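You operate a simulated robot arm through the tools that you are given. There is no shell and no other tool. Be economical: measure what you need, move in short steps, check, and stop when the job is done.

You are at the controls of a simulated two-armed robot. One attempt, no reset.

JOB
Pick up the yellow block brush with one hand, pass it to the other hand and put it on the shelf under the long bench. Count the purple cones on the blue bench, then put as many of the white knitted rolls from the blue bench in the yellow seconds tray. The order is free.
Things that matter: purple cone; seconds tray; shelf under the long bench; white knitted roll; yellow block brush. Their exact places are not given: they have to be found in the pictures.

It is judged by the outcome, as a careful person would: the job done as asked, and still so three seconds after it is handed in. It fails if anything else is knocked over, pushed out of place, dropped, spilled or broken.

ROBOT AND FRAMES
Two 7-joint arms with two-finger grippers on one trunk, on a base that drives. Base frame: it is fixed to the floor where the robot stands at the start and does not move with it; the origin is under the middle of the robot, x ahead of it, y to its left, z up; the surface under the hand at the start is at about z = 760. Lengths are in mm, angles in rad, forces in N, time in s.
The left shoulder is at the start at [56, 216, 1367], the right one opposite. With the tool pointing down near the work surface each hand reaches from about 100 to 780 mm from the robot's upright axis, wherever it stands, measured 20 degrees to its own side. Places, roughly: purple cone [-750, 1250, 1000]; seconds tray [-1500, 1250, 750]; shelf under the long bench [-1700, -1400, 200]; white knitted roll [-1250, 1000, 750]. Payload 3.43 kg a hand.
The TCP of each hand is the grasp point between the finger pads, 20 mm short of the fingertips. In the tool frame z runs along the fingers and y along their closing line. Largest opening 124 mm; the body of the gripper starts 93 mm behind the TCP.
Orientation is that of the tool frame in the base frame, as a unit quaternion [w, x, y, z]. With the fingers straight down and closing along the base's y, the tool's x points along the base's -x, its y along +y and its z along -z.

CONTROLS
- The arms move only by the tool apply_moves. It takes "left_deltas", "right_deltas" or both (then of equal length, played together; a hand with none holds still); each is a list of rows, each a list of 2 entries, a list of its own where there are three numbers: the shift along the base's x, y, z in units of 400 mm (1.0 is 400 mm), then the turn, a rotation vector about the base's x, y, z in units of 120 degrees (1.0 is 120 degrees). In form: [[[x, y, z], [rx, ry, rz]], ...]. A call has 1 to 8 rows; each row is the pose to reach, as a shift and turn from the pose commanded when the call began. "left_hand" and "right_hand" are, for a hand that has rows, the opening, from 0 (shut) to 1 (fully open), set as the call begins (left out, the last holds). A call with a number of a shift or a turn outside -1 to 1 is refused whole. Each row takes 0.2 s and may step no farther than 50 mm and 0.15 rad from the row before; otherwise, or with a gripper value out of range, the whole call is refused. Where a pose cannot be reached the arm comes as near as it can. A force on the tool above 40 N (or 10 N above the force at the start of the call, whichever is more), or a blocked arm, ends the call early, and 0.2 s more pass. Each finger travels about 72 mm/s and halts on what it meets, pressing with about 29 N; the grip force reading is that of the motor and also rises with nothing between the fingers. The clock runs only during rows and for 0.2 s after the last one: add rows that repeat a pose to give the fingers time. The reply holds the time, the measured pose of the TCP, the force on the tool along the base axes, the opening and the grip force, in the units named above and with some noise, with the torque about the TCP (base axes, N m) and any sound that the robot's microphone picked up.
- Cameras (640 x 400 px; columns grow to the right, rows downward): "scene" is now at [143.8, -47.4, 1528.6]; the picture's right is [-0.61, -0.79, 0.00], its down [-0.59, 0.46, -0.66] and it looks along [0.52, -0.40, -0.75] (base axes); focal length 254 px, centre (320, 200). "left" rides on the left gripper at [82, -14, -140] in its tool frame; the picture's right is [0.17, 0.99, 0.00], its down [-0.83, 0.14, -0.54] and it looks along [-0.53, 0.09, 0.84] (tool axes); focal length 243 px, centre (320, 200). "right" rides on the right gripper at [82, 14, -140] in its tool frame; the picture's right is [-0.17, 0.99, 0.00], its down [-0.83, -0.14, -0.54] and it looks along [-0.53, -0.09, 0.84] (tool axes); focal length 243 px, centre (320, 200).
- get_image(camera): a new picture of that camera. It takes no simulated time.
- raise_lower(by): slides the trunk up (or, below 0, down) by that many mm; the arms and the scene camera ride with it, the base frame stays. It gives what a move gives, with no picture.
- drive_base(legs): drives the robot by 1 to 6 legs, each [ahead, left, turn to the left] in mm, mm and rad, along the robot's own axes; the way and the turn of a leg run together, so that a leg with both is an arc; at most 1500 mm and 3.142 rad a leg. The arms and the cameras ride along, it lands a little off, and it stops where it bumps. It gives what a move gives.
- aim_head(pan, tilt): turns the head with the scene camera to pan (to the left, within 1.396 rad either way) and tilt (down, from -0.506 to 1.204), counted from straight ahead of the robot. It gives what a move gives.
- probe_pixels(camera, pixels): for up to 12 pixels [column, row] of the newest picture of that camera ("zoom" is the newest enlarged one), the place [x, y, z] in the base frame of the surface seen there, good to about 3 mm, but the place of the scene camera against the robot may be out by one fixed shift of up to 12 mm in any direction. It takes no simulated time.
- inspect(camera, box): a new picture of the part [left, top, right, bottom] of that camera's present view, enlarged. It takes no simulated time.
- sign_off(): hands the job in; it is judged then, once.

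Go step by step. Measure first, check grasps and placings, and put right what went wrong. The budget is 110 turns and 100 pictures, counting those below and the enlarged ones. Unless the task says otherwise, let go and move clear before handing in, and close with one line.

The tools are called after ">>>" as name(argument=value, ...) on one line, values as JSON. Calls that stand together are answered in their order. apply_moves: Moves the arms, as the interface text tells. Its arguments: {"type":"object","properties":{"left_deltas":{"type":"array","items":{"type":"array"}},"left_hand":{"type":"number"},"right_deltas":{"type":"array","items":{"type":"array"}},"right_hand":{"type":"number"}},"required":[]} The other tools are called the same way: raise_lower (by) slides the trunk up or down; drive_base (legs) drives the base; aim_head (pan, tilt) turns the head that bears the scene camera; get_image (camera) takes a picture; probe_pixels (camera, pixels) gives the place of the surface under pixels of a picture; inspect (camera, box) takes an enlarged picture of a part of a camera's view; sign_off () hands the job in.

At the start:

```text
time_s: 0.0
left_eef_pos: [590.4, 9.3, 961.1]
left_orientation: [0.0, 0.0, 1.0, 0.0]
left_wrist_force: [-0.4, 0.1, -0.4]
left_moment: [0.01, 0.0, 0.0]
left_opening: 123.9
left_gripper_force: 0.1
right_eef_pos: [365.0, -465.3, 1087.1]
right_orientation: [0.0, 0.0, 1.0, 0.0]
right_wrist_force: [0.4, 0.3, 0.5]
right_moment: [0.04, 0.0, -0.01]
right_opening: 123.9
right_gripper_force: 0.0
trunk travel left (down, up): [-517.0, 74.0]
robot x, y, heading: [2.7, 2.6, 0.002]
head pan, tilt: [-0.656, 0.846]
```

scene: 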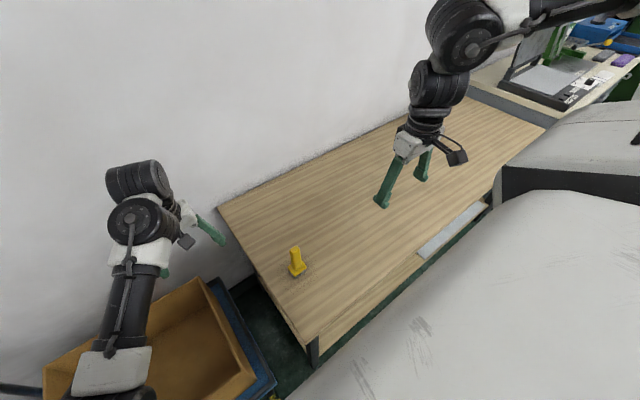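
right: 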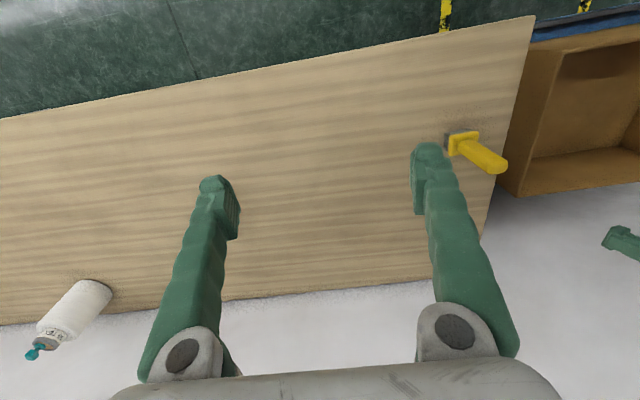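
left: 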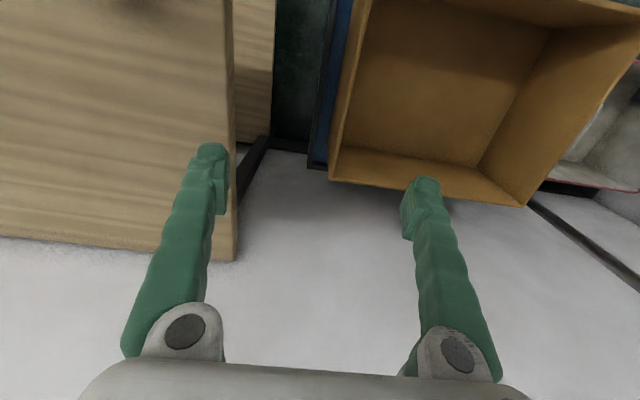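

The yellow brush stands on the bench at scene (297,262). I'll probe it and the bench around it.

>>> probe_pixels(camera="scene", pixels=[[295, 250], [297, 262], [297, 272], [303, 268], [218, 208], [312, 350], [544, 128], [270, 240], [200, 330], [420, 255], [485, 205]])

>>> inspect(camera="scene", box=[250, 220, 350, 300])

>>> probe_pixels(camera="right", pixels=[[462, 135], [482, 155], [500, 165], [450, 145], [535, 20], [480, 235], [300, 60]])

```text
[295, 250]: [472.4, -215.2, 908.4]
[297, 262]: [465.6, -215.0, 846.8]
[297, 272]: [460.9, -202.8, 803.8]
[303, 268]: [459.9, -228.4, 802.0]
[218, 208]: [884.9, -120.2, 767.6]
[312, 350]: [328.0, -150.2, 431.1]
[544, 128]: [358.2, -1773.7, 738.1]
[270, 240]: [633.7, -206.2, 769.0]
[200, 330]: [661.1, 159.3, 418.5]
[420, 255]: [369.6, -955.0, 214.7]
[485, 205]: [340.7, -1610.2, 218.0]
```

```text
5.00 times, centred on (300, 260) of scene
```

zoom: 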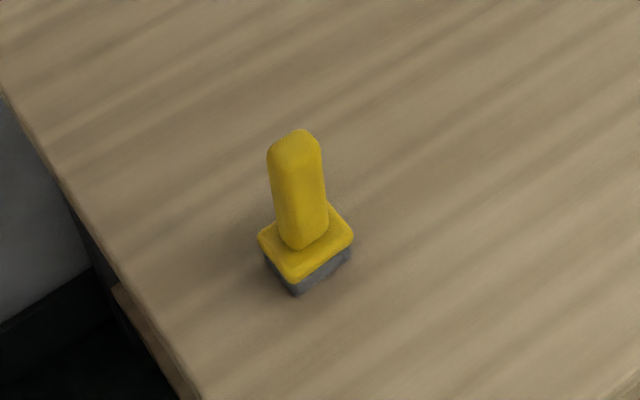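

```text
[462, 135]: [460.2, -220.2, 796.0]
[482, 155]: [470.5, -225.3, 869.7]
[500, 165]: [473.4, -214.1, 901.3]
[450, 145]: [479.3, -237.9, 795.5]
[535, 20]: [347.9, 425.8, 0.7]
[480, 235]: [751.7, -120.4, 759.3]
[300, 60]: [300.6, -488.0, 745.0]
```

The brush stands upright with its handle centred near (470,-218) and its top at z≈910. Before moving I'll look around for the rest.

>>> aim_head(pan=1.396, tilt=0.5)

>>> get_image(camera="scene")

>>> aim_head(pan=-1.396, tilt=0.5)

>>> get_image(camera="scene")

```text
time_s: 2.0
left_eef_pos: [591.1, 9.6, 961.2]
left_orientation: [0.0, 0.0, 1.0, 0.0]
left_wrist_force: [0.1, 1.0, 0.3]
left_moment: [-0.04, -0.02, -0.02]
left_opening: 123.9
left_gripper_force: 0.0
right_eef_pos: [364.6, -465.4, 1087.4]
right_orientation: [0.0, -0.001, 1.0, 0.0]
right_wrist_force: [0.3, 0.2, 0.3]
right_moment: [0.0, -0.01, -0.02]
right_opening: 123.9
right_gripper_force: 0.0
trunk travel left (down, up): [-517.0, 74.0]
robot x, y, heading: [-2.2, -1.6, -0.0]
head pan, tilt: [1.396, 0.499]
```

```text
95 pictures are left
```

scene: 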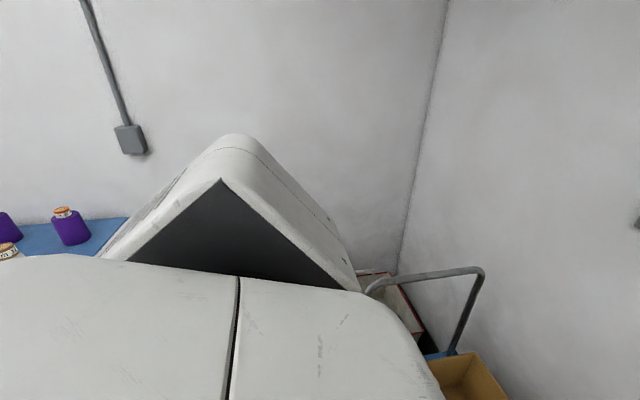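

```text
time_s: 4.4
left_eef_pos: [591.6, 8.8, 961.3]
left_orientation: [0.0, 0.0, 1.0, 0.0]
left_wrist_force: [0.2, 0.2, -0.3]
left_moment: [0.0, 0.0, -0.02]
left_opening: 124.1
left_gripper_force: 0.2
right_eef_pos: [365.9, -464.7, 1085.7]
right_orientation: [0.0, 0.0, 1.0, 0.0]
right_wrist_force: [0.1, 0.1, 0.1]
right_moment: [0.0, 0.02, 0.01]
right_opening: 124.3
right_gripper_force: 0.0
trunk travel left (down, up): [-517.0, 74.0]
robot x, y, heading: [-1.7, -0.2, -0.003]
head pan, tilt: [-1.396, 0.499]
```

```text
94 pictures are left
```

scene: 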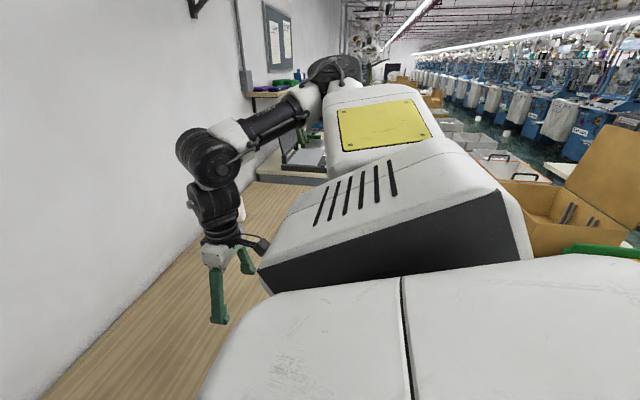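

The robot's own shoulders block the rear view; the purple cones are behind to the left. I'll take the brush first: right hand above it, then a look down.

>>> apply_moves(right_deltas=[[[0.044, 0.1, 0], [0, 0, 0]], [[0.088, 0.2, 0], [0, 0, 0]], [[0.132, 0.31, -0.03], [0, 0, 0]], [[0.176, 0.41, -0.06], [0, 0, 0]], [[0.22, 0.51, -0.1], [0, 0, 0]], [[0.262, 0.615, -0.14], [0, 0, 0]], [[0.262, 0.615, -0.14], [0, 0, 0]]])

>>> inspect(camera="right", box=[160, 0, 480, 200])

>>> aim_head(pan=-0.45, tilt=0.85)

>>> get_image(camera="scene")

```text
time_s: 6.0
left_eef_pos: [589.9, 8.9, 961.5]
left_orientation: [0.0, 0.0, 1.0, 0.0]
left_wrist_force: [-0.2, -0.3, 0.7]
left_moment: [-0.02, -0.04, -0.03]
left_opening: 123.9
left_gripper_force: 0.1
right_eef_pos: [467.9, -220.6, 1029.5]
right_orientation: [0.0, 0.001, 1.0, 0.0]
right_wrist_force: [0.4, 0.3, -0.1]
right_moment: [-0.03, -0.05, -0.01]
right_opening: 124.1
right_gripper_force: 0.0
trunk travel left (down, up): [-517.0, 74.0]
robot x, y, heading: [-1.5, -2.1, -0.0]
head pan, tilt: [-1.396, 0.499]
```

```text
2.00 times, centred on (320, 100) of right
```

zoom: 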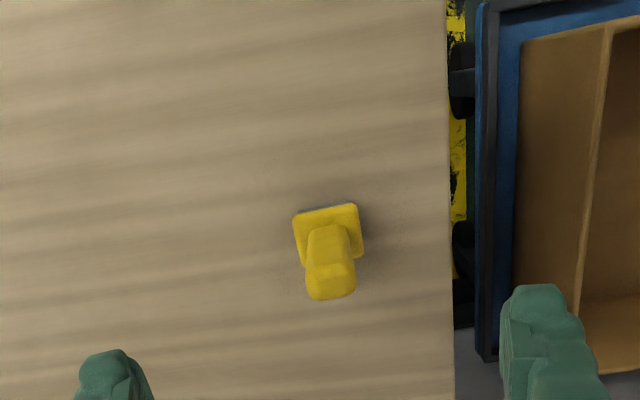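

```text
time_s: 7.3
left_eef_pos: [591.2, 8.8, 960.5]
left_orientation: [0.001, 0.0, 1.0, 0.0]
left_wrist_force: [-0.3, 0.6, -0.4]
left_moment: [0.05, 0.0, 0.02]
left_opening: 124.1
left_gripper_force: 0.1
right_eef_pos: [468.1, -220.8, 1028.6]
right_orientation: [0.0, 0.0, 1.0, 0.0]
right_wrist_force: [0.6, 0.0, 0.4]
right_moment: [-0.01, 0.0, 0.03]
right_opening: 123.9
right_gripper_force: 0.0
trunk travel left (down, up): [-517.0, 74.0]
robot x, y, heading: [1.8, 1.3, 0.005]
head pan, tilt: [-0.45, 0.85]
```

```text
92 pictures are left
```

scene: 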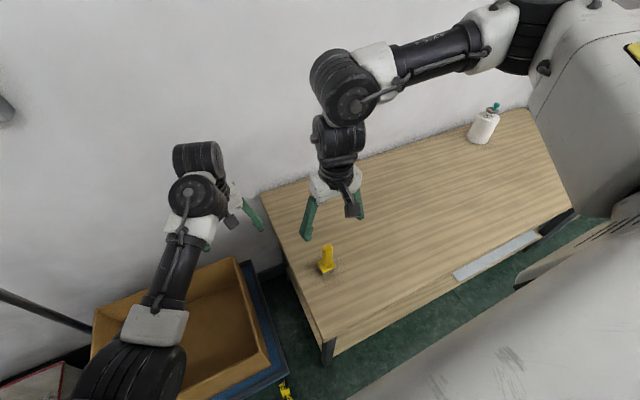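

The brush is centred under the hand (zoom 330,260). I'll probe its top edges for its yaw and centre.

>>> probe_pixels(camera="zoom", pixels=[[309, 268], [352, 264], [311, 295], [352, 291], [296, 218], [356, 208], [330, 280], [304, 258], [359, 248]])

```text
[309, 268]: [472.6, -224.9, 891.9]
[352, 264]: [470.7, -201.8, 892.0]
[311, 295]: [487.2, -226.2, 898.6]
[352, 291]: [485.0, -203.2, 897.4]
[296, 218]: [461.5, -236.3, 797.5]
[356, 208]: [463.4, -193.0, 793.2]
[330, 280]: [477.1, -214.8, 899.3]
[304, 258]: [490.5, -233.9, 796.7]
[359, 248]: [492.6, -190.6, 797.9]
```

The handle is about 24 mm wide, square to the hand, centred at (476,-214). I'll descend and grip its top, leaving the lower handle for the other hand.

>>> apply_moves(right_deltas=[[[0.02, 0.016, -0.1], [0, 0, 0]], [[0.02, 0.016, -0.2], [0, 0, 0]], [[0.02, 0.016, -0.28], [0, 0, 0]], [[0.02, 0.016, -0.35], [0, 0, 0]], [[0.02, 0.016, -0.35], [0, 0, 0]]])

>>> apply_moves(right_deltas=[[[0, 0, 0], [0, 0, 0]], [[0, 0, 0], [0, 0, 0]], [[0, 0, 0], [0, 0, 0]], [[0, 0, 0], [0, 0, 0]], [[0, 0, 0], [0, 0, 0]], [[0, 0, 0], [0, 0, 0]]], right_hand=0)

>>> apply_moves(right_deltas=[[[0, 0, 0.1], [0, 0, 0]], [[0, 0, 0.2], [0, 0, 0]], [[0, 0, 0.3], [0, 0, 0]], [[0, 0, 0.3], [0, 0, 0]]])

>>> get_image(camera="right")

>>> get_image(camera="scene")

```text
time_s: 8.5
left_eef_pos: [591.3, 8.8, 961.1]
left_orientation: [0.0, 0.0, 1.0, 0.0]
left_wrist_force: [0.0, -0.1, 0.3]
left_moment: [-0.02, 0.01, -0.01]
left_opening: 124.0
left_gripper_force: 0.1
right_eef_pos: [466.9, -248.6, 911.6]
right_orientation: [0.001, 0.0, 1.0, 0.001]
right_wrist_force: [-0.4, 0.1, -0.4]
right_moment: [-0.03, 0.02, 0.01]
right_opening: 124.2
right_gripper_force: 0.1
right hand out of reach, approached as far as the arm can: row 1, 2, 3, 4, 5
trunk travel left (down, up): [-517.0, 74.0]
robot x, y, heading: [0.4, 1.1, -0.0]
head pan, tilt: [-0.45, 0.85]
```

```text
time_s: 9.8
left_eef_pos: [589.7, 8.9, 962.6]
left_orientation: [0.001, 0.001, 1.0, -0.001]
left_wrist_force: [-0.2, -0.1, -0.8]
left_moment: [0.01, 0.01, -0.02]
left_opening: 123.8
left_gripper_force: 0.1
right_eef_pos: [470.1, -245.3, 919.1]
right_orientation: [0.009, 0.0, 1.0, 0.004]
right_wrist_force: [-5.5, -0.2, 48.8]
right_moment: [0.41, -0.11, 0.03]
right_opening: 0.0
right_gripper_force: 29.2
trunk travel left (down, up): [-517.0, 74.0]
robot x, y, heading: [-3.9, -0.0, 0.002]
head pan, tilt: [-0.45, 0.85]
stopped in row 6 (right hand): the force on the tool passed its limit at 43 N (the readings are from after the stop); the commanded pose is now the measured one
```

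```text
time_s: 10.8
left_eef_pos: [591.9, 8.9, 960.4]
left_orientation: [-0.001, -0.001, 1.0, 0.0]
left_wrist_force: [-0.3, -0.4, 0.7]
left_moment: [-0.02, 0.0, 0.02]
left_opening: 123.8
left_gripper_force: 0.0
right_eef_pos: [472.1, -246.9, 1032.8]
right_orientation: [0.002, 0.001, 1.0, 0.0]
right_wrist_force: [-0.6, 0.1, -1.0]
right_moment: [0.0, 0.01, -0.01]
right_opening: 0.0
right_gripper_force: 29.0
trunk travel left (down, up): [-517.0, 74.0]
robot x, y, heading: [-0.5, -0.2, -0.004]
head pan, tilt: [-0.45, 0.85]
```

```text
91 pictures are left
```

right: 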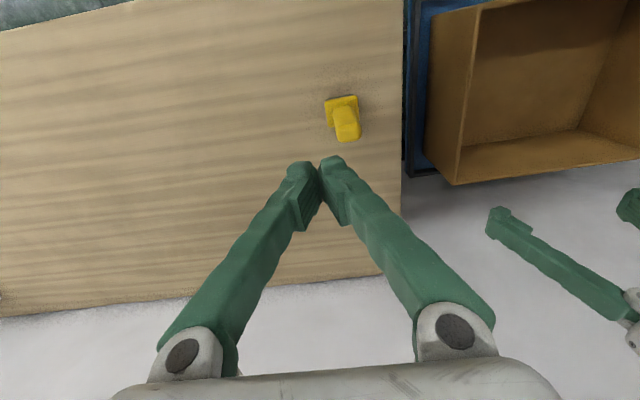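

```text
90 pictures are left
```

scene: 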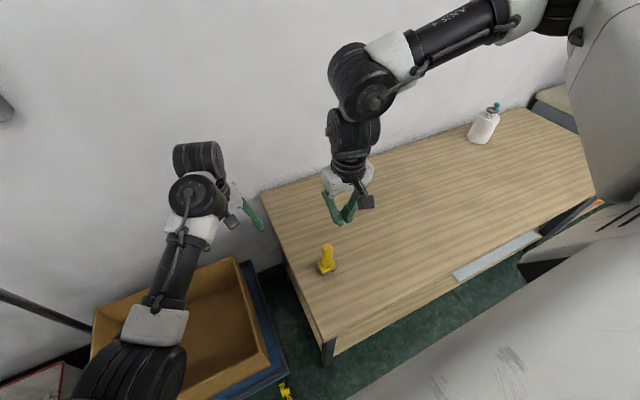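

The descent was cut short ("out of reach") and the hand shut above the brush. The brush is still upright at scene (327,258). I'll open, check the alignment again, and lower the hand with the trunk instead.

>>> apply_moves(right_deltas=[[[0.01, 0.04, 0], [0, 0, 0]], [[0.01, 0.082, 0], [0, 0, 0]], [[0.01, 0.082, 0], [0, 0, 0]], [[0.01, 0.082, 0], [0, 0, 0]], [[0.01, 0.082, 0], [0, 0, 0]], [[0.01, 0.082, 0], [0, 0, 0]]], right_hand=1)

>>> inspect(camera="right", box=[160, 0, 480, 200])

>>> probe_pixels(camera="zoom", pixels=[[309, 268], [345, 264], [311, 295], [345, 291], [296, 218], [356, 208], [330, 280]])

```text
time_s: 12.2
left_eef_pos: [591.0, 9.8, 960.8]
left_orientation: [-0.001, 0.0, 1.0, 0.0]
left_wrist_force: [-0.1, -0.7, 0.2]
left_moment: [0.02, 0.04, 0.01]
left_opening: 124.2
left_gripper_force: 0.1
right_eef_pos: [475.3, -215.8, 1033.5]
right_orientation: [0.003, 0.001, 1.0, 0.001]
right_wrist_force: [-0.1, -0.1, -0.3]
right_moment: [-0.01, -0.01, 0.0]
right_opening: 123.8
right_gripper_force: 0.0
trunk travel left (down, up): [-517.0, 74.0]
robot x, y, heading: [-0.9, 1.6, -0.001]
head pan, tilt: [-0.45, 0.85]
```

```text
2.00 times, centred on (320, 100) of right
```

zoom: 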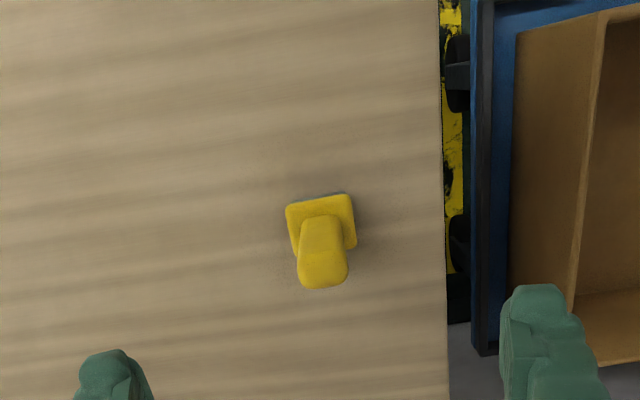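

```text
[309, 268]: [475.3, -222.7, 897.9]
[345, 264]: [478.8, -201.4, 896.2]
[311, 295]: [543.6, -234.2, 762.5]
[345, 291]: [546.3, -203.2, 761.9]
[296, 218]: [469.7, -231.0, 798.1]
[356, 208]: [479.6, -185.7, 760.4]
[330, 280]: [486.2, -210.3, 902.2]
```

The hand now sits over the brush (zoom 322,265; centre about (478,-212)). I'll lower the trunk 100 first, then check the readings.

>>> raise_lower(by=-100)

>>> get_image(camera="right")

```text
time_s: 13.5
left_eef_pos: [560.7, 6.8, 795.8]
left_orientation: [-0.057, 0.0, 0.998, -0.001]
left_wrist_force: [0.2, -0.1, 0.2]
left_moment: [0.0, 0.02, -0.02]
left_opening: 123.7
left_gripper_force: 0.1
right_eef_pos: [459.9, -216.4, 901.4]
right_orientation: [-0.036, 0.0, 0.999, 0.002]
right_wrist_force: [0.0, 0.2, -0.5]
right_moment: [0.03, -0.01, 0.0]
right_opening: 124.0
right_gripper_force: 0.1
trunk travel left (down, up): [-417.0, 174.0]
robot x, y, heading: [0.8, -0.5, 0.004]
head pan, tilt: [-0.45, 0.85]
```

```text
88 pictures are left
```

right: 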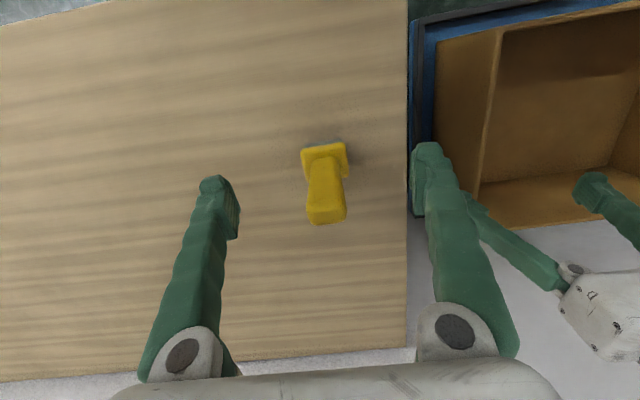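

The trunk move tilted the hand a little (about 0.07 rad) and set it back 18 mm. I'll straighten it, centre it on the brush and check before closing.

>>> apply_moves(right_deltas=[[[0.02, 0.005, 0], [0, -0.017, 0]], [[0.045, 0.01, 0], [0, -0.034, 0]], [[0.045, 0.01, -0.015], [0, -0.034, 0]], [[0.045, 0.01, -0.03], [0, -0.034, 0]], [[0.045, 0.01, -0.03], [0, -0.034, 0]]])

>>> get_image(camera="right")

>>> get_image(camera="scene")

```text
time_s: 14.7
left_eef_pos: [559.0, 8.5, 796.3]
left_orientation: [-0.057, 0.0, 0.998, 0.0]
left_wrist_force: [0.7, -0.3, 0.3]
left_moment: [-0.01, 0.04, 0.0]
left_opening: 123.9
left_gripper_force: 0.1
right_eef_pos: [479.4, -212.3, 888.7]
right_orientation: [-0.001, 0.0, 1.0, 0.002]
right_wrist_force: [-0.2, -0.5, -0.5]
right_moment: [-0.02, 0.0, -0.01]
right_opening: 123.8
right_gripper_force: 0.1
trunk travel left (down, up): [-417.0, 174.0]
robot x, y, heading: [1.8, -4.2, -0.0]
head pan, tilt: [-0.45, 0.85]
```

```text
87 pictures are left
```

right: 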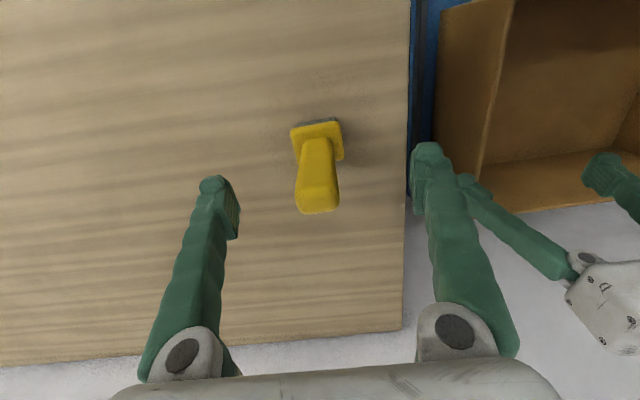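

```text
86 pictures are left
```

scene: 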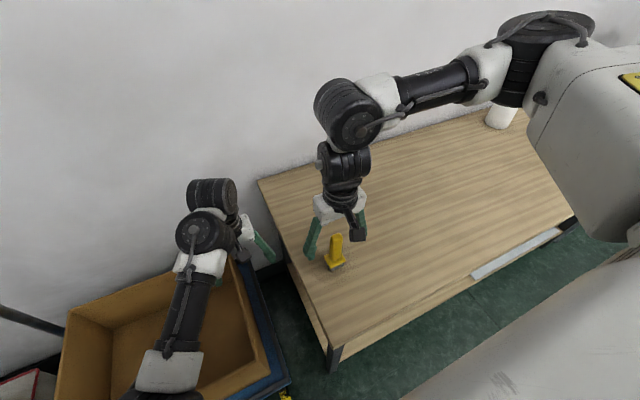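

The TCP projects at (320,192) and the handle top is at (318,195), so the handle is between the pads. Closing now.

>>> apply_moves(right_deltas=[[[0, 0, 0], [0, 0, 0]], [[0, 0, 0], [0, 0, 0]], [[0, 0, 0], [0, 0, 0]], [[0, 0, 0], [0, 0, 0]], [[0, 0, 0], [0, 0, 0]], [[0, 0, 0], [0, 0, 0]]], right_hand=0)

>>> inspect(camera="right", box=[160, 80, 480, 280])

```text
time_s: 16.1
left_eef_pos: [559.4, 7.2, 797.0]
left_orientation: [-0.056, -0.001, 0.998, -0.001]
left_wrist_force: [-0.6, -0.5, 0.2]
left_moment: [-0.01, -0.01, 0.0]
left_opening: 123.9
left_gripper_force: 0.2
right_eef_pos: [479.6, -212.0, 888.3]
right_orientation: [-0.001, 0.0, 1.0, 0.002]
right_wrist_force: [-1.6, 0.3, 0.2]
right_moment: [0.0, -0.03, 0.01]
right_opening: 28.6
right_gripper_force: 28.6
trunk travel left (down, up): [-417.0, 174.0]
robot x, y, heading: [-1.9, 0.2, -0.003]
head pan, tilt: [-0.45, 0.85]
```

```text
2.00 times, centred on (320, 180) of right
```

zoom: 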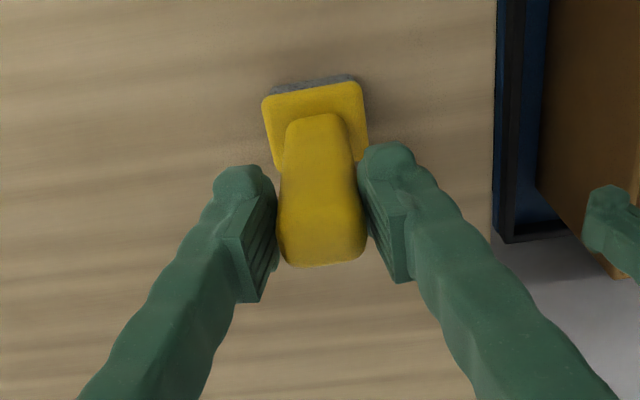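

The grip holds at 28.6 mm. I'll lift the brush and, at the same time, take the left hand up, out to the left and straighten it.

>>> apply_moves(right_deltas=[[[0, 0, 0.05], [0, 0, 0]], [[0, 0, 0.1], [0, 0, 0]], [[0, 0, 0.15], [0, 0, 0]], [[0, 0, 0.2], [0, 0, 0]], [[0, 0, 0.25], [0, 0, 0]], [[0, 0, 0.25], [0, 0, 0]]], left_deltas=[[[-0.02, 0.07, 0.08], [0, -0.011, 0]], [[-0.05, 0.14, 0.16], [0, -0.022, 0]], [[-0.08, 0.21, 0.24], [0, -0.033, 0]], [[-0.11, 0.28, 0.32], [0, -0.044, 0]], [[-0.147, 0.355, 0.4], [0, -0.054, 0]], [[-0.147, 0.355, 0.4], [0, -0.054, 0]]])

>>> get_image(camera="scene")

```text
time_s: 17.5
left_eef_pos: [550.2, 99.7, 790.9]
left_orientation: [0.0, 0.0, 1.0, -0.001]
left_wrist_force: [0.1, -0.3, -0.1]
left_moment: [0.01, 0.03, 0.0]
left_opening: 123.9
left_gripper_force: 0.1
left hand out of reach, approached as far as the arm can: row 1, 2, 3, 4, 5, 6
right_eef_pos: [490.6, -220.9, 986.4]
right_orientation: [-0.003, -0.003, 1.0, 0.003]
right_wrist_force: [-0.2, 1.0, -0.9]
right_moment: [-0.01, -0.02, -0.01]
right_opening: 28.5
right_gripper_force: 28.6
right hand out of reach, approached as far as the arm can: row 2, 3, 4, 5, 6
trunk travel left (down, up): [-417.0, 174.0]
robot x, y, heading: [1.1, -1.7, -0.004]
head pan, tilt: [-0.45, 0.85]
```

```text
84 pictures are left
```

scene: 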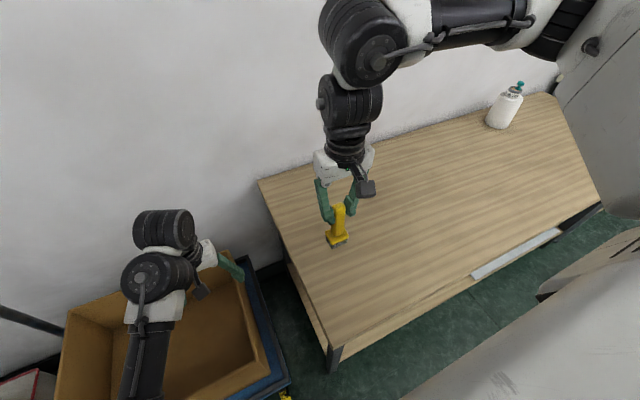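

The brush is held and lifted, but both arms complain of reach at this trunk height. I'll raise the trunk back to where both were comfortable.

>>> raise_lower(by=100)

>>> apply_moves(left_deltas=[[[0, 0, 0.03], [0, 0, 0]], [[0, 0, 0.06], [0, 0, 0]], [[0, 0, 0.06], [0, 0, 0]]])

```text
time_s: 18.8
left_eef_pos: [548.8, 96.1, 887.2]
left_orientation: [-0.002, 0.0, 1.0, -0.001]
left_wrist_force: [-0.3, 1.3, -0.5]
left_moment: [0.02, -0.02, 0.0]
left_opening: 124.1
left_gripper_force: 0.1
right_eef_pos: [490.1, -220.8, 1084.5]
right_orientation: [-0.002, -0.001, 1.0, 0.002]
right_wrist_force: [0.2, -0.6, 0.0]
right_moment: [0.0, -0.01, -0.01]
right_opening: 28.7
right_gripper_force: 29.0
trunk travel left (down, up): [-517.0, 74.0]
robot x, y, heading: [-0.4, -0.5, -0.001]
head pan, tilt: [-0.45, 0.85]
```

```text
time_s: 19.6
left_eef_pos: [547.3, 95.7, 911.3]
left_orientation: [0.0, 0.001, 1.0, 0.0]
left_wrist_force: [0.1, 0.3, 0.4]
left_moment: [-0.01, 0.04, -0.02]
left_opening: 123.9
left_gripper_force: 0.0
right_eef_pos: [490.0, -219.1, 1085.8]
right_orientation: [-0.001, 0.0, 1.0, 0.002]
right_wrist_force: [-1.0, -0.1, -1.8]
right_moment: [0.04, 0.01, 0.03]
right_opening: 28.6
right_gripper_force: 29.0
trunk travel left (down, up): [-517.0, 74.0]
robot x, y, heading: [2.6, -0.2, 0.002]
head pan, tilt: [-0.45, 0.85]
```

The trunk is back up and both arms answer normally. I'll now swing the left hand round so it points to -y with its fingers tilted 25° down (half the turn first).

>>> apply_moves(left_deltas=[[[0, 0.01, 0.03], [-0.0301, -0.0301, -0.0472]], [[0, 0.02, 0.06], [-0.0602, -0.0602, -0.0945]], [[0, 0.03, 0.09], [-0.0903, -0.0903, -0.1417]], [[0, 0.04, 0.12], [-0.1204, -0.1204, -0.1889]], [[0, 0.05, 0.15], [-0.1505, -0.1505, -0.2362]], [[0, 0.06, 0.18], [-0.1805, -0.1805, -0.2834]], [[0, 0.07, 0.21], [-0.2106, -0.2106, -0.3306]], [[0, 0.07, 0.21], [-0.2106, -0.2106, -0.3306]]])

```text
time_s: 20.3
left_eef_pos: [549.6, 103.5, 938.5]
left_orientation: [0.073, 0.107, 0.989, -0.072]
left_wrist_force: [-0.2, 0.9, -0.5]
left_moment: [-0.01, -0.02, 0.02]
left_opening: 124.1
left_gripper_force: 0.1
right_eef_pos: [489.6, -219.8, 1086.4]
right_orientation: [0.0, 0.0, 1.0, 0.002]
right_wrist_force: [1.1, 0.0, -0.7]
right_moment: [-0.03, -0.01, -0.01]
right_opening: 28.4
right_gripper_force: 29.1
trunk travel left (down, up): [-517.0, 74.0]
robot x, y, heading: [-4.9, -2.4, 0.001]
head pan, tilt: [-0.45, 0.85]
stopped in row 3 (left hand): the force on the tool passed its limit at 56 N (the readings are from after the stop); the commanded pose is now the measured one
```

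The left hand stopped in row 3 with a 56 N spike, now gone. I'll look before continuing.

>>> get_image(camera="scene")

>>> get_image(camera="left")

```text
83 pictures are left
```

scene: 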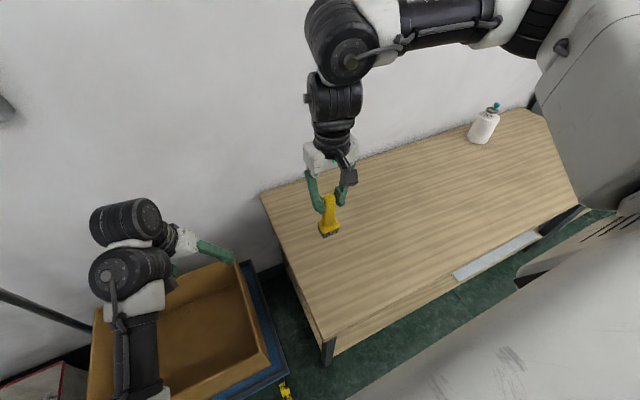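

```text
82 pictures are left
```

left: 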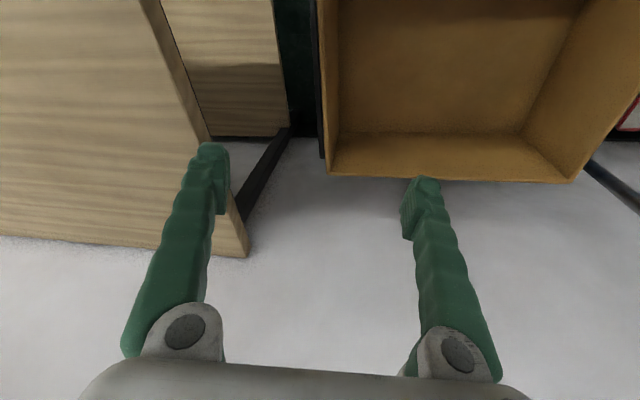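

Checking how close the left elbow is to the wall.

>>> probe_pixels(camera="scene", pixels=[[95, 222], [150, 215], [110, 275], [85, 205], [60, 180], [200, 245], [140, 300], [335, 30], [150, 380]])

```text
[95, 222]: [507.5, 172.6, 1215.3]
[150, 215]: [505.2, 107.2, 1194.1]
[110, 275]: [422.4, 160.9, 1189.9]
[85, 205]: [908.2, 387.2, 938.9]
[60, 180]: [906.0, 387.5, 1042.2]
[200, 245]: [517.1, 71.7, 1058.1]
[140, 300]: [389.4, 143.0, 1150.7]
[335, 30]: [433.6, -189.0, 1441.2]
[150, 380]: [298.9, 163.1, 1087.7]
```

The arm is nowhere near the wall, so the spike looks like a quick internal joint motion. I'll go on turning at a slower rate.

>>> apply_moves(left_deltas=[[[0, 0, 0.02], [-0.0223, -0.0226, -0.0355]], [[0, 0, 0.04], [-0.0446, -0.0452, -0.071]], [[0, 0, 0.06], [-0.067, -0.0678, -0.1066]], [[0, 0, 0.08], [-0.0893, -0.0904, -0.142]], [[0, 0, 0.1], [-0.1116, -0.113, -0.1776]], [[0, 0, 0.12], [-0.134, -0.1356, -0.213]], [[0, 0, 0.14], [-0.156, -0.158, -0.2486]], [[0, 0, 0.14], [-0.156, -0.158, -0.2486]]])

```text
time_s: 21.4
left_eef_pos: [553.4, 145.9, 959.2]
left_orientation: [0.155, 0.298, 0.938, -0.09]
left_wrist_force: [0.1, 0.3, 0.1]
left_moment: [0.06, -0.02, 0.0]
left_opening: 123.7
left_gripper_force: 0.1
right_eef_pos: [489.6, -220.7, 1087.5]
right_orientation: [-0.001, -0.001, 1.0, 0.003]
right_wrist_force: [0.0, -0.9, -0.7]
right_moment: [0.05, -0.01, 0.05]
right_opening: 28.8
right_gripper_force: 29.0
trunk travel left (down, up): [-517.0, 74.0]
robot x, y, heading: [0.5, -3.3, -0.006]
head pan, tilt: [-0.45, 0.85]
stopped in row 5 (left hand): the arm was blocked; the commanded pose is now the measured one
```

The left arm blocked again turning that way. A forward-pointing hand (yaw -20°, pitched 25° down) is a more natural reach for it, so I'll turn it there and bring the brush in front of it.

>>> apply_moves(left_deltas=[[[0, -0.014, 0.025], [-0.018, -0.0432, 0.0176]], [[-0.01, -0.028, 0.05], [-0.036, -0.0865, 0.0353]], [[-0.015, -0.042, 0.075], [-0.054, -0.13, 0.053]], [[-0.02, -0.056, 0.1], [-0.072, -0.173, 0.0706]], [[-0.025, -0.07, 0.125], [-0.09, -0.216, 0.088]], [[-0.03, -0.085, 0.15], [-0.108, -0.26, 0.106]], [[-0.03, -0.1, 0.175], [-0.126, -0.303, 0.1235]], [[-0.03, -0.115, 0.2], [-0.1445, -0.3458, 0.1411]]])

```text
time_s: 22.4
left_eef_pos: [558.7, 189.8, 989.8]
left_orientation: [0.325, 0.262, 0.908, -0.014]
left_wrist_force: [-0.2, 0.4, -0.1]
left_moment: [-0.01, 0.02, -0.03]
left_opening: 123.9
left_gripper_force: 0.0
right_eef_pos: [487.8, -219.0, 1086.4]
right_orientation: [-0.001, -0.001, 1.0, 0.002]
right_wrist_force: [-0.8, 0.6, -0.5]
right_moment: [0.0, -0.04, 0.02]
right_opening: 28.8
right_gripper_force: 28.8
trunk travel left (down, up): [-517.0, 74.0]
robot x, y, heading: [-1.3, 5.1, -0.002]
head pan, tilt: [-0.45, 0.85]
stopped in row 4 (left hand): the arm was blocked; the commanded pose is now the measured one
```

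Blocked again, and y drifted the wrong way. I need to see the left arm's posture.

>>> aim_head(pan=0.5, tilt=0.8)

>>> get_image(camera="scene")

```text
time_s: 23.6
left_eef_pos: [559.9, 191.6, 990.3]
left_orientation: [0.326, 0.262, 0.908, -0.014]
left_wrist_force: [0.3, 0.4, 0.5]
left_moment: [0.01, 0.0, 0.0]
left_opening: 124.1
left_gripper_force: 0.1
right_eef_pos: [491.1, -218.3, 1087.0]
right_orientation: [-0.001, -0.001, 1.0, 0.001]
right_wrist_force: [0.2, 0.1, -1.2]
right_moment: [-0.01, 0.03, -0.03]
right_opening: 28.8
right_gripper_force: 28.7
trunk travel left (down, up): [-517.0, 74.0]
robot x, y, heading: [-1.6, 2.8, 0.001]
head pan, tilt: [0.499, 0.799]
```

```text
81 pictures are left
```

scene: 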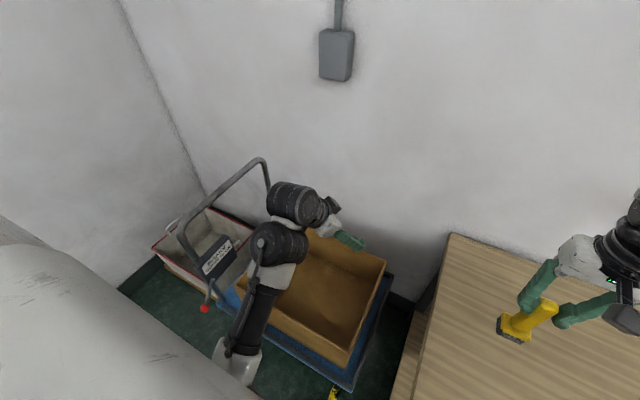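

A trolley with an upright handle stands near the left arm. I'll probe whether the arm touches it.

>>> probe_pixels(camera="scene", pixels=[[260, 160], [200, 200], [268, 190], [205, 308], [180, 235], [330, 205], [270, 200], [345, 240], [285, 240], [235, 360], [300, 215], [215, 250]])

>>> inspect(camera="scene", box=[160, 140, 400, 390])

```text
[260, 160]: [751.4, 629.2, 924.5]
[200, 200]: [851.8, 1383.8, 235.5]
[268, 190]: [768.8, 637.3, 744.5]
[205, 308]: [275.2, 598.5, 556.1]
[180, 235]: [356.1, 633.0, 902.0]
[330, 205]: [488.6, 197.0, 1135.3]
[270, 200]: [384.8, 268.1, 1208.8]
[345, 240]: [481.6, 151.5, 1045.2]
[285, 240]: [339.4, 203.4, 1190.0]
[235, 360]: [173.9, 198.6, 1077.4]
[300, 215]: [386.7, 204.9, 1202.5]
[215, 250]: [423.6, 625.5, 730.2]
```

```text
1.60 times, centred on (280, 265) of scene
```

zoom: 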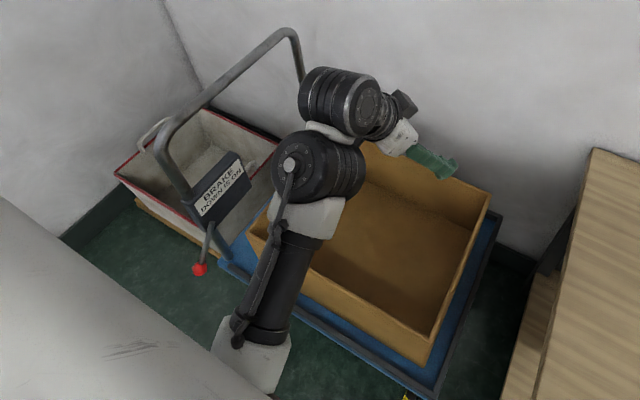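

The handle is 350 mm away from the arm, so nothing touches; the arm is simply folded to its limit. I'll extend the left hand forward, where it has room to turn.

>>> apply_moves(left_deltas=[[[0.05, -0.05, -0.02], [0, 0, 0]], [[0.1, -0.1, -0.04], [0, 0, 0]], [[0.15, -0.15, -0.06], [0, 0, 0]], [[0.2, -0.2, -0.08], [0, 0, 0]], [[0.25, -0.22, -0.08], [0, 0, 0]], [[0.25, -0.22, -0.08], [0, 0, 0]]])

```text
time_s: 25.0
left_eef_pos: [661.4, 101.3, 959.3]
left_orientation: [0.327, 0.262, 0.908, -0.015]
left_wrist_force: [-0.6, -0.1, -0.1]
left_moment: [0.01, 0.01, -0.01]
left_opening: 124.1
left_gripper_force: 0.0
right_eef_pos: [489.3, -219.5, 1086.5]
right_orientation: [-0.001, 0.0, 1.0, 0.002]
right_wrist_force: [-0.7, -1.1, -0.8]
right_moment: [-0.01, -0.02, -0.01]
right_opening: 28.5
right_gripper_force: 28.9
trunk travel left (down, up): [-517.0, 74.0]
robot x, y, heading: [-1.3, 0.3, -0.002]
head pan, tilt: [0.499, 0.799]
```

Full reach now. I'll finish the turn to the forward-pointing pose.

>>> apply_moves(left_deltas=[[[0.01, 0, 0.01], [-0.0261, -0.0299, 0.01]], [[0.02, 0, 0.02], [-0.0522, -0.0597, 0.02]], [[0.03, 0, 0.03], [-0.0783, -0.0896, 0.03]], [[0.04, 0, 0.04], [-0.1043, -0.1194, 0.04]], [[0.05, 0, 0.05], [-0.1304, -0.1493, 0.05]], [[0.06, 0, 0.06], [-0.1565, -0.1791, 0.0601]], [[0.06, 0, 0.06], [-0.1565, -0.1791, 0.0601]]])

```text
time_s: 26.6
left_eef_pos: [682.9, 101.4, 981.8]
left_orientation: [0.527, 0.146, 0.832, -0.093]
left_wrist_force: [0.1, -0.6, 0.2]
left_moment: [-0.02, 0.0, -0.01]
left_opening: 124.0
left_gripper_force: 0.0
right_eef_pos: [489.3, -218.6, 1087.2]
right_orientation: [-0.001, -0.001, 1.0, 0.001]
right_wrist_force: [0.3, 1.1, -1.7]
right_moment: [-0.01, 0.02, 0.01]
right_opening: 28.6
right_gripper_force: 29.0
trunk travel left (down, up): [-517.0, 74.0]
robot x, y, heading: [-1.4, -0.2, -0.001]
head pan, tilt: [0.499, 0.799]
```

The left hand is now pointing forward. Next I'll bring the brush forward and up with the right hand, turning its fingers so that their closing line runs along the left hand's approach.

>>> apply_moves(right_deltas=[[[0.07, 0.02, 0.03], [0, 0, 0.05]], [[0.14, 0.04, 0.06], [0, 0, 0.1]], [[0.2, 0.06, 0.09], [0, 0, 0.16]], [[0.27, 0.08, 0.12], [0, 0, 0.22]], [[0.27, 0.08, 0.12], [0, 0, 0.29]], [[0.27, 0.08, 0.12], [0, 0, 0.36]], [[0.27, 0.08, 0.12], [0, 0, 0.43]], [[0.27, 0.08, 0.12], [0, 0, 0.5]]])

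>>> aim_head(pan=-0.1, tilt=0.7)

>>> get_image(camera="scene")

```text
time_s: 28.4
left_eef_pos: [683.5, 102.3, 982.6]
left_orientation: [0.527, 0.146, 0.832, -0.093]
left_wrist_force: [0.2, -0.7, -0.4]
left_moment: [-0.04, -0.01, 0.0]
left_opening: 124.2
left_gripper_force: 0.0
right_eef_pos: [551.2, -250.4, 1127.3]
right_orientation: [0.006, -0.502, 0.865, 0.005]
right_wrist_force: [-0.4, 0.3, -1.7]
right_moment: [0.01, 0.02, -0.01]
right_opening: 28.6
right_gripper_force: 29.1
right hand out of reach, approached as far as the arm can: row 1, 2, 3, 4, 5, 6, 7, 8
trunk travel left (down, up): [-517.0, 74.0]
robot x, y, heading: [-2.5, 0.9, -0.0]
head pan, tilt: [0.499, 0.799]
```

```text
time_s: 29.4
left_eef_pos: [682.8, 102.3, 981.1]
left_orientation: [0.527, 0.146, 0.832, -0.093]
left_wrist_force: [1.0, 1.1, -0.4]
left_moment: [-0.02, 0.02, 0.0]
left_opening: 123.9
left_gripper_force: 0.1
right_eef_pos: [552.8, -251.0, 1127.0]
right_orientation: [0.006, -0.5, 0.866, 0.005]
right_wrist_force: [-1.2, 0.5, -1.0]
right_moment: [-0.02, -0.03, 0.02]
right_opening: 28.8
right_gripper_force: 29.3
trunk travel left (down, up): [-517.0, 74.0]
robot x, y, heading: [0.6, -2.1, -0.001]
head pan, tilt: [-0.099, 0.7]
```

```text
79 pictures are left
```

scene: 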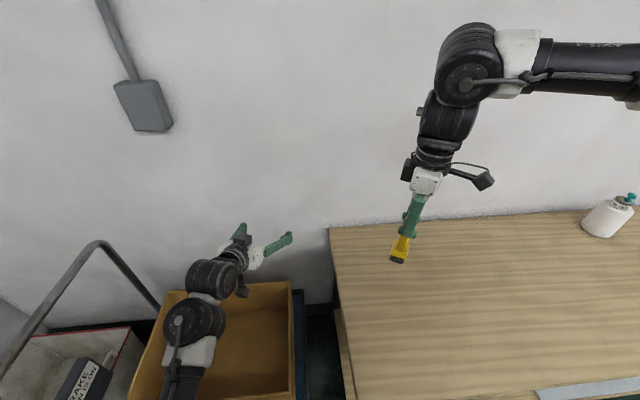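

The right hand has the turn but sticks at y≈-250. I'll see whether it reaches farther forward and lower instead.

>>> apply_moves(right_deltas=[[[0.08, 0.03, -0.03], [0, 0, 0]], [[0.16, 0.06, -0.06], [0, 0, 0]], [[0.24, 0.09, -0.09], [0, 0, 0]], [[0.3, 0.14, -0.12], [0, 0, 0]], [[0.3, 0.2, -0.12], [0, 0, 0]], [[0.3, 0.2, -0.12], [0, 0, 0]]])

```text
time_s: 30.8
left_eef_pos: [684.1, 101.7, 981.5]
left_orientation: [0.527, 0.146, 0.832, -0.093]
left_wrist_force: [0.2, 0.8, 0.1]
left_moment: [-0.01, 0.01, -0.03]
left_opening: 124.0
left_gripper_force: 0.1
right_eef_pos: [588.3, -286.0, 1086.2]
right_orientation: [-0.002, -0.501, 0.866, 0.0]
right_wrist_force: [0.0, -0.2, -0.9]
right_moment: [0.0, -0.04, 0.03]
right_opening: 28.8
right_gripper_force: 28.6
right hand out of reach, approached as far as the arm can: row 1, 2, 3, 4, 5, 6
trunk travel left (down, up): [-517.0, 74.0]
robot x, y, heading: [-4.5, 0.9, 0.005]
head pan, tilt: [-0.099, 0.7]
```

It only drifts outward with this wrist turn. Gripping the same two handle faces with both hands works too, so I'll turn the right hand back and have the left come in beneath from the robot's side.

>>> apply_moves(right_deltas=[[[-0.02, 0, 0], [0, 0, -0.0625]], [[-0.05, 0.01, 0], [0, 0, -0.125]], [[-0.08, 0.02, 0], [0, 0, -0.1875]], [[-0.1, 0.03, 0], [0, 0, -0.25]], [[-0.12, 0.04, 0], [0, 0, -0.3125]], [[-0.14, 0.06, 0], [0, 0, -0.375]], [[-0.16, 0.08, 0], [0, 0, -0.4375]], [[-0.18, 0.1, 0], [0, 0, -0.5]]])

>>> apply_moves(right_deltas=[[[0, 0, 0], [0, 0, -0.06]], [[0, 0, 0], [0, 0, -0.12]], [[0, 0, 0], [0, 0, -0.18]], [[0, 0, 0], [0, 0, -0.24]], [[0, 0, 0], [0, 0, -0.24]]])

```text
time_s: 32.6
left_eef_pos: [683.0, 102.2, 982.0]
left_orientation: [0.526, 0.146, 0.832, -0.092]
left_wrist_force: [0.4, -0.3, -0.1]
left_moment: [-0.02, -0.01, 0.03]
left_opening: 124.1
left_gripper_force: 0.0
right_eef_pos: [520.6, -243.0, 1085.8]
right_orientation: [0.0, 0.002, 1.0, 0.002]
right_wrist_force: [-0.3, 0.6, -1.0]
right_moment: [-0.02, 0.01, -0.04]
right_opening: 28.6
right_gripper_force: 28.6
trunk travel left (down, up): [-517.0, 74.0]
robot x, y, heading: [-2.3, 2.3, -0.003]
head pan, tilt: [-0.099, 0.7]
```

```text
time_s: 33.8
left_eef_pos: [684.0, 101.7, 982.1]
left_orientation: [0.528, 0.146, 0.831, -0.093]
left_wrist_force: [0.6, -0.4, 0.4]
left_moment: [0.02, 0.02, -0.02]
left_opening: 123.9
left_gripper_force: 0.0
right_eef_pos: [562.4, -299.8, 1098.8]
right_orientation: [0.0, 0.217, 0.976, 0.002]
right_wrist_force: [0.2, 0.2, 0.2]
right_moment: [-0.04, -0.01, 0.01]
right_opening: 28.9
right_gripper_force: 29.1
right hand out of reach, approached as far as the arm can: row 2, 3, 4, 5
trunk travel left (down, up): [-517.0, 74.0]
robot x, y, heading: [2.0, 1.3, -0.0]
head pan, tilt: [-0.099, 0.7]
```

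A negative turn pushes it outward as well, so no turn is best. I'll go back to zero turn and test the inward reach there.

>>> apply_moves(right_deltas=[[[0, 0.03, 0], [0, 0, 0.06]], [[0, 0.06, 0], [0, 0, 0.12]], [[0, 0.1, 0], [0, 0, 0.18]], [[0, 0.15, 0], [0, 0, 0.21]], [[0, 0.22, 0], [0, 0, 0.21]], [[0, 0.29, 0], [0, 0, 0.21]], [[0, 0.36, 0], [0, 0, 0.21]], [[0, 0.36, 0], [0, 0, 0.21]]])

```text
time_s: 35.6
left_eef_pos: [683.4, 102.2, 981.6]
left_orientation: [0.527, 0.146, 0.832, -0.092]
left_wrist_force: [0.6, -0.8, -0.2]
left_moment: [-0.01, -0.04, 0.0]
left_opening: 123.7
left_gripper_force: 0.1
right_eef_pos: [529.8, -237.7, 1103.5]
right_orientation: [0.0, -0.001, 1.0, 0.003]
right_wrist_force: [-0.8, 0.0, -1.7]
right_moment: [0.03, -0.02, -0.04]
right_opening: 28.6
right_gripper_force: 29.2
right hand out of reach, approached as far as the arm can: row 4, 5, 6, 7, 8
trunk travel left (down, up): [-517.0, 74.0]
robot x, y, heading: [-6.6, -1.1, -0.002]
head pan, tilt: [-0.099, 0.7]
```

The right hand is limited inward at about (530,-238). I'll bring the left hand to it instead: swing it to point along -y while it is well extended, where it has room.

>>> apply_moves(left_deltas=[[[-0.02, -0.03, 0.018], [0, 0, -0.07]], [[-0.04, -0.06, 0.036], [0, 0, -0.14]], [[-0.06, -0.09, 0.054], [0, 0, -0.21]], [[-0.08, -0.12, 0.072], [0, 0, -0.28]], [[-0.1, -0.15, 0.09], [0, 0, -0.35]], [[-0.12, -0.18, 0.108], [0, 0, -0.42]], [[-0.14, -0.21, 0.126], [0, 0, -0.49]], [[-0.158, -0.24, 0.145], [0, 0, -0.56]]])

>>> get_image(camera="scene")

```text
time_s: 37.4
left_eef_pos: [618.9, 5.1, 1040.2]
left_orientation: [0.387, 0.582, 0.612, -0.37]
left_wrist_force: [-0.3, -0.4, -0.2]
left_moment: [-0.03, -0.03, 0.0]
left_opening: 124.1
left_gripper_force: 0.1
right_eef_pos: [531.1, -237.7, 1103.0]
right_orientation: [-0.002, -0.002, 1.0, 0.003]
right_wrist_force: [-0.3, 0.2, -0.1]
right_moment: [0.0, -0.04, -0.01]
right_opening: 28.7
right_gripper_force: 29.2
trunk travel left (down, up): [-517.0, 74.0]
robot x, y, heading: [1.2, 2.1, 0.002]
head pan, tilt: [-0.099, 0.7]
```

```text
78 pictures are left
```

scene: 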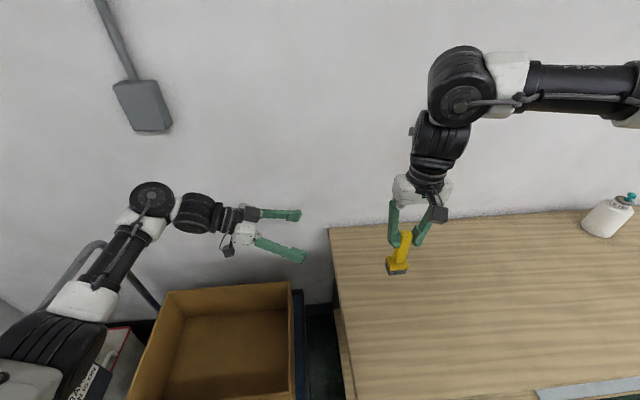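

The left hand now points along -y as wanted. I'll bring it to the pre-grasp point 120 mm back from the handle at (530,-129,1098).

>>> apply_moves(left_deltas=[[[-0.05, -0.06, 0.03], [0, 0, -0.01]], [[-0.1, -0.12, 0.06], [0, 0, -0.02]], [[-0.15, -0.19, 0.09], [0, 0, -0.025]], [[-0.2, -0.26, 0.12], [0, 0, -0.025]], [[-0.222, -0.335, 0.145], [0, 0, -0.025]], [[-0.222, -0.335, 0.145], [0, 0, -0.025]]])

>>> get_image(camera="left")

>>> get_image(camera="scene")

```text
time_s: 38.8
left_eef_pos: [530.7, -128.0, 1097.9]
left_orientation: [0.378, 0.598, 0.596, -0.379]
left_wrist_force: [-0.1, 0.9, -0.6]
left_moment: [-0.03, 0.0, 0.01]
left_opening: 124.1
left_gripper_force: 0.1
right_eef_pos: [530.2, -237.0, 1103.5]
right_orientation: [-0.001, -0.002, 1.0, 0.002]
right_wrist_force: [-0.3, -0.5, -0.8]
right_moment: [0.0, -0.03, -0.01]
right_opening: 28.6
right_gripper_force: 28.9
trunk travel left (down, up): [-517.0, 74.0]
robot x, y, heading: [-0.9, -2.8, -0.002]
head pan, tilt: [-0.099, 0.7]
```

```text
77 pictures are left
```

left: 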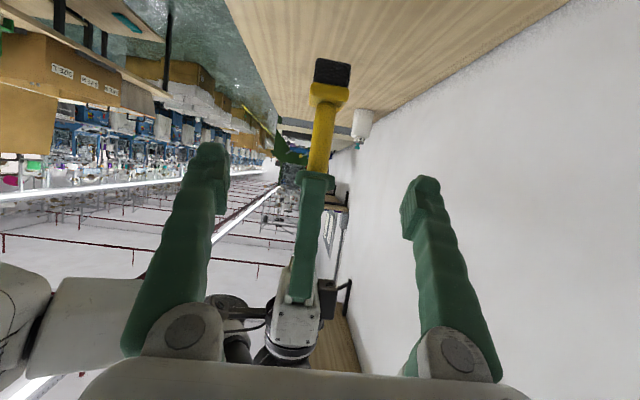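

```text
76 pictures are left
```

scene: 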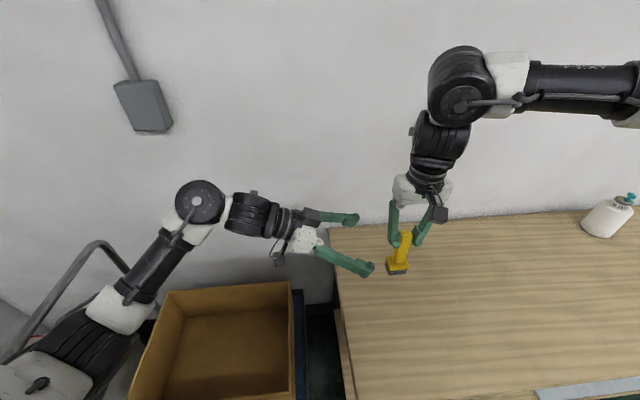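

Through the left camera, the handle shows at (322,140) and the base plate at (328,95). I'll probe these for exact alignment.

>>> probe_pixels(camera="left", pixels=[[322, 120], [320, 145], [318, 165], [310, 145], [330, 145], [328, 92], [332, 72], [316, 185]])

```text
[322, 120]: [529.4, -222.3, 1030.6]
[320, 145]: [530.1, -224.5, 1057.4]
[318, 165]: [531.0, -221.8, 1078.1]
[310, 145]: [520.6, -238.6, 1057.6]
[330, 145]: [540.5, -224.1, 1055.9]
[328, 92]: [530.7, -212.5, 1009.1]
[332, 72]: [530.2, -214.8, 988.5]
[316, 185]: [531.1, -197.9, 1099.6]
```

Handle centre is (530,-237) with the plate top at about z 1013, as expected. Advancing to (530,-237,1047).

>>> apply_moves(left_deltas=[[[0, -0.07, -0.033], [0, 0, 0]], [[0, -0.14, -0.066], [0, 0, 0]], [[0, -0.21, -0.098], [0, 0, 0]], [[0, -0.272, -0.1275], [0, 0, 0]], [[0, -0.272, -0.1275], [0, 0, 0]]])

>>> get_image(camera="left")

```text
time_s: 40.0
left_eef_pos: [529.8, -236.6, 1047.7]
left_orientation: [0.378, 0.598, 0.596, -0.38]
left_wrist_force: [0.5, 0.7, 0.4]
left_moment: [-0.04, 0.03, -0.01]
left_opening: 124.0
left_gripper_force: 0.0
right_eef_pos: [530.2, -237.5, 1103.1]
right_orientation: [-0.001, -0.001, 1.0, 0.004]
right_wrist_force: [0.5, -0.1, -0.2]
right_moment: [-0.02, -0.01, 0.01]
right_opening: 28.9
right_gripper_force: 28.3
trunk travel left (down, up): [-517.0, 74.0]
robot x, y, heading: [-4.8, -0.9, 0.004]
head pan, tilt: [-0.099, 0.7]
```

```text
75 pictures are left
```

left: 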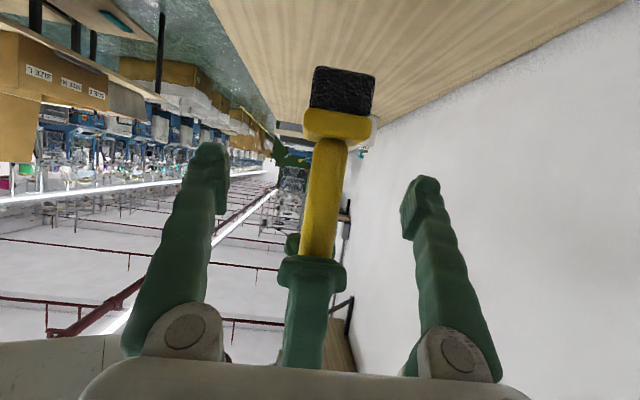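

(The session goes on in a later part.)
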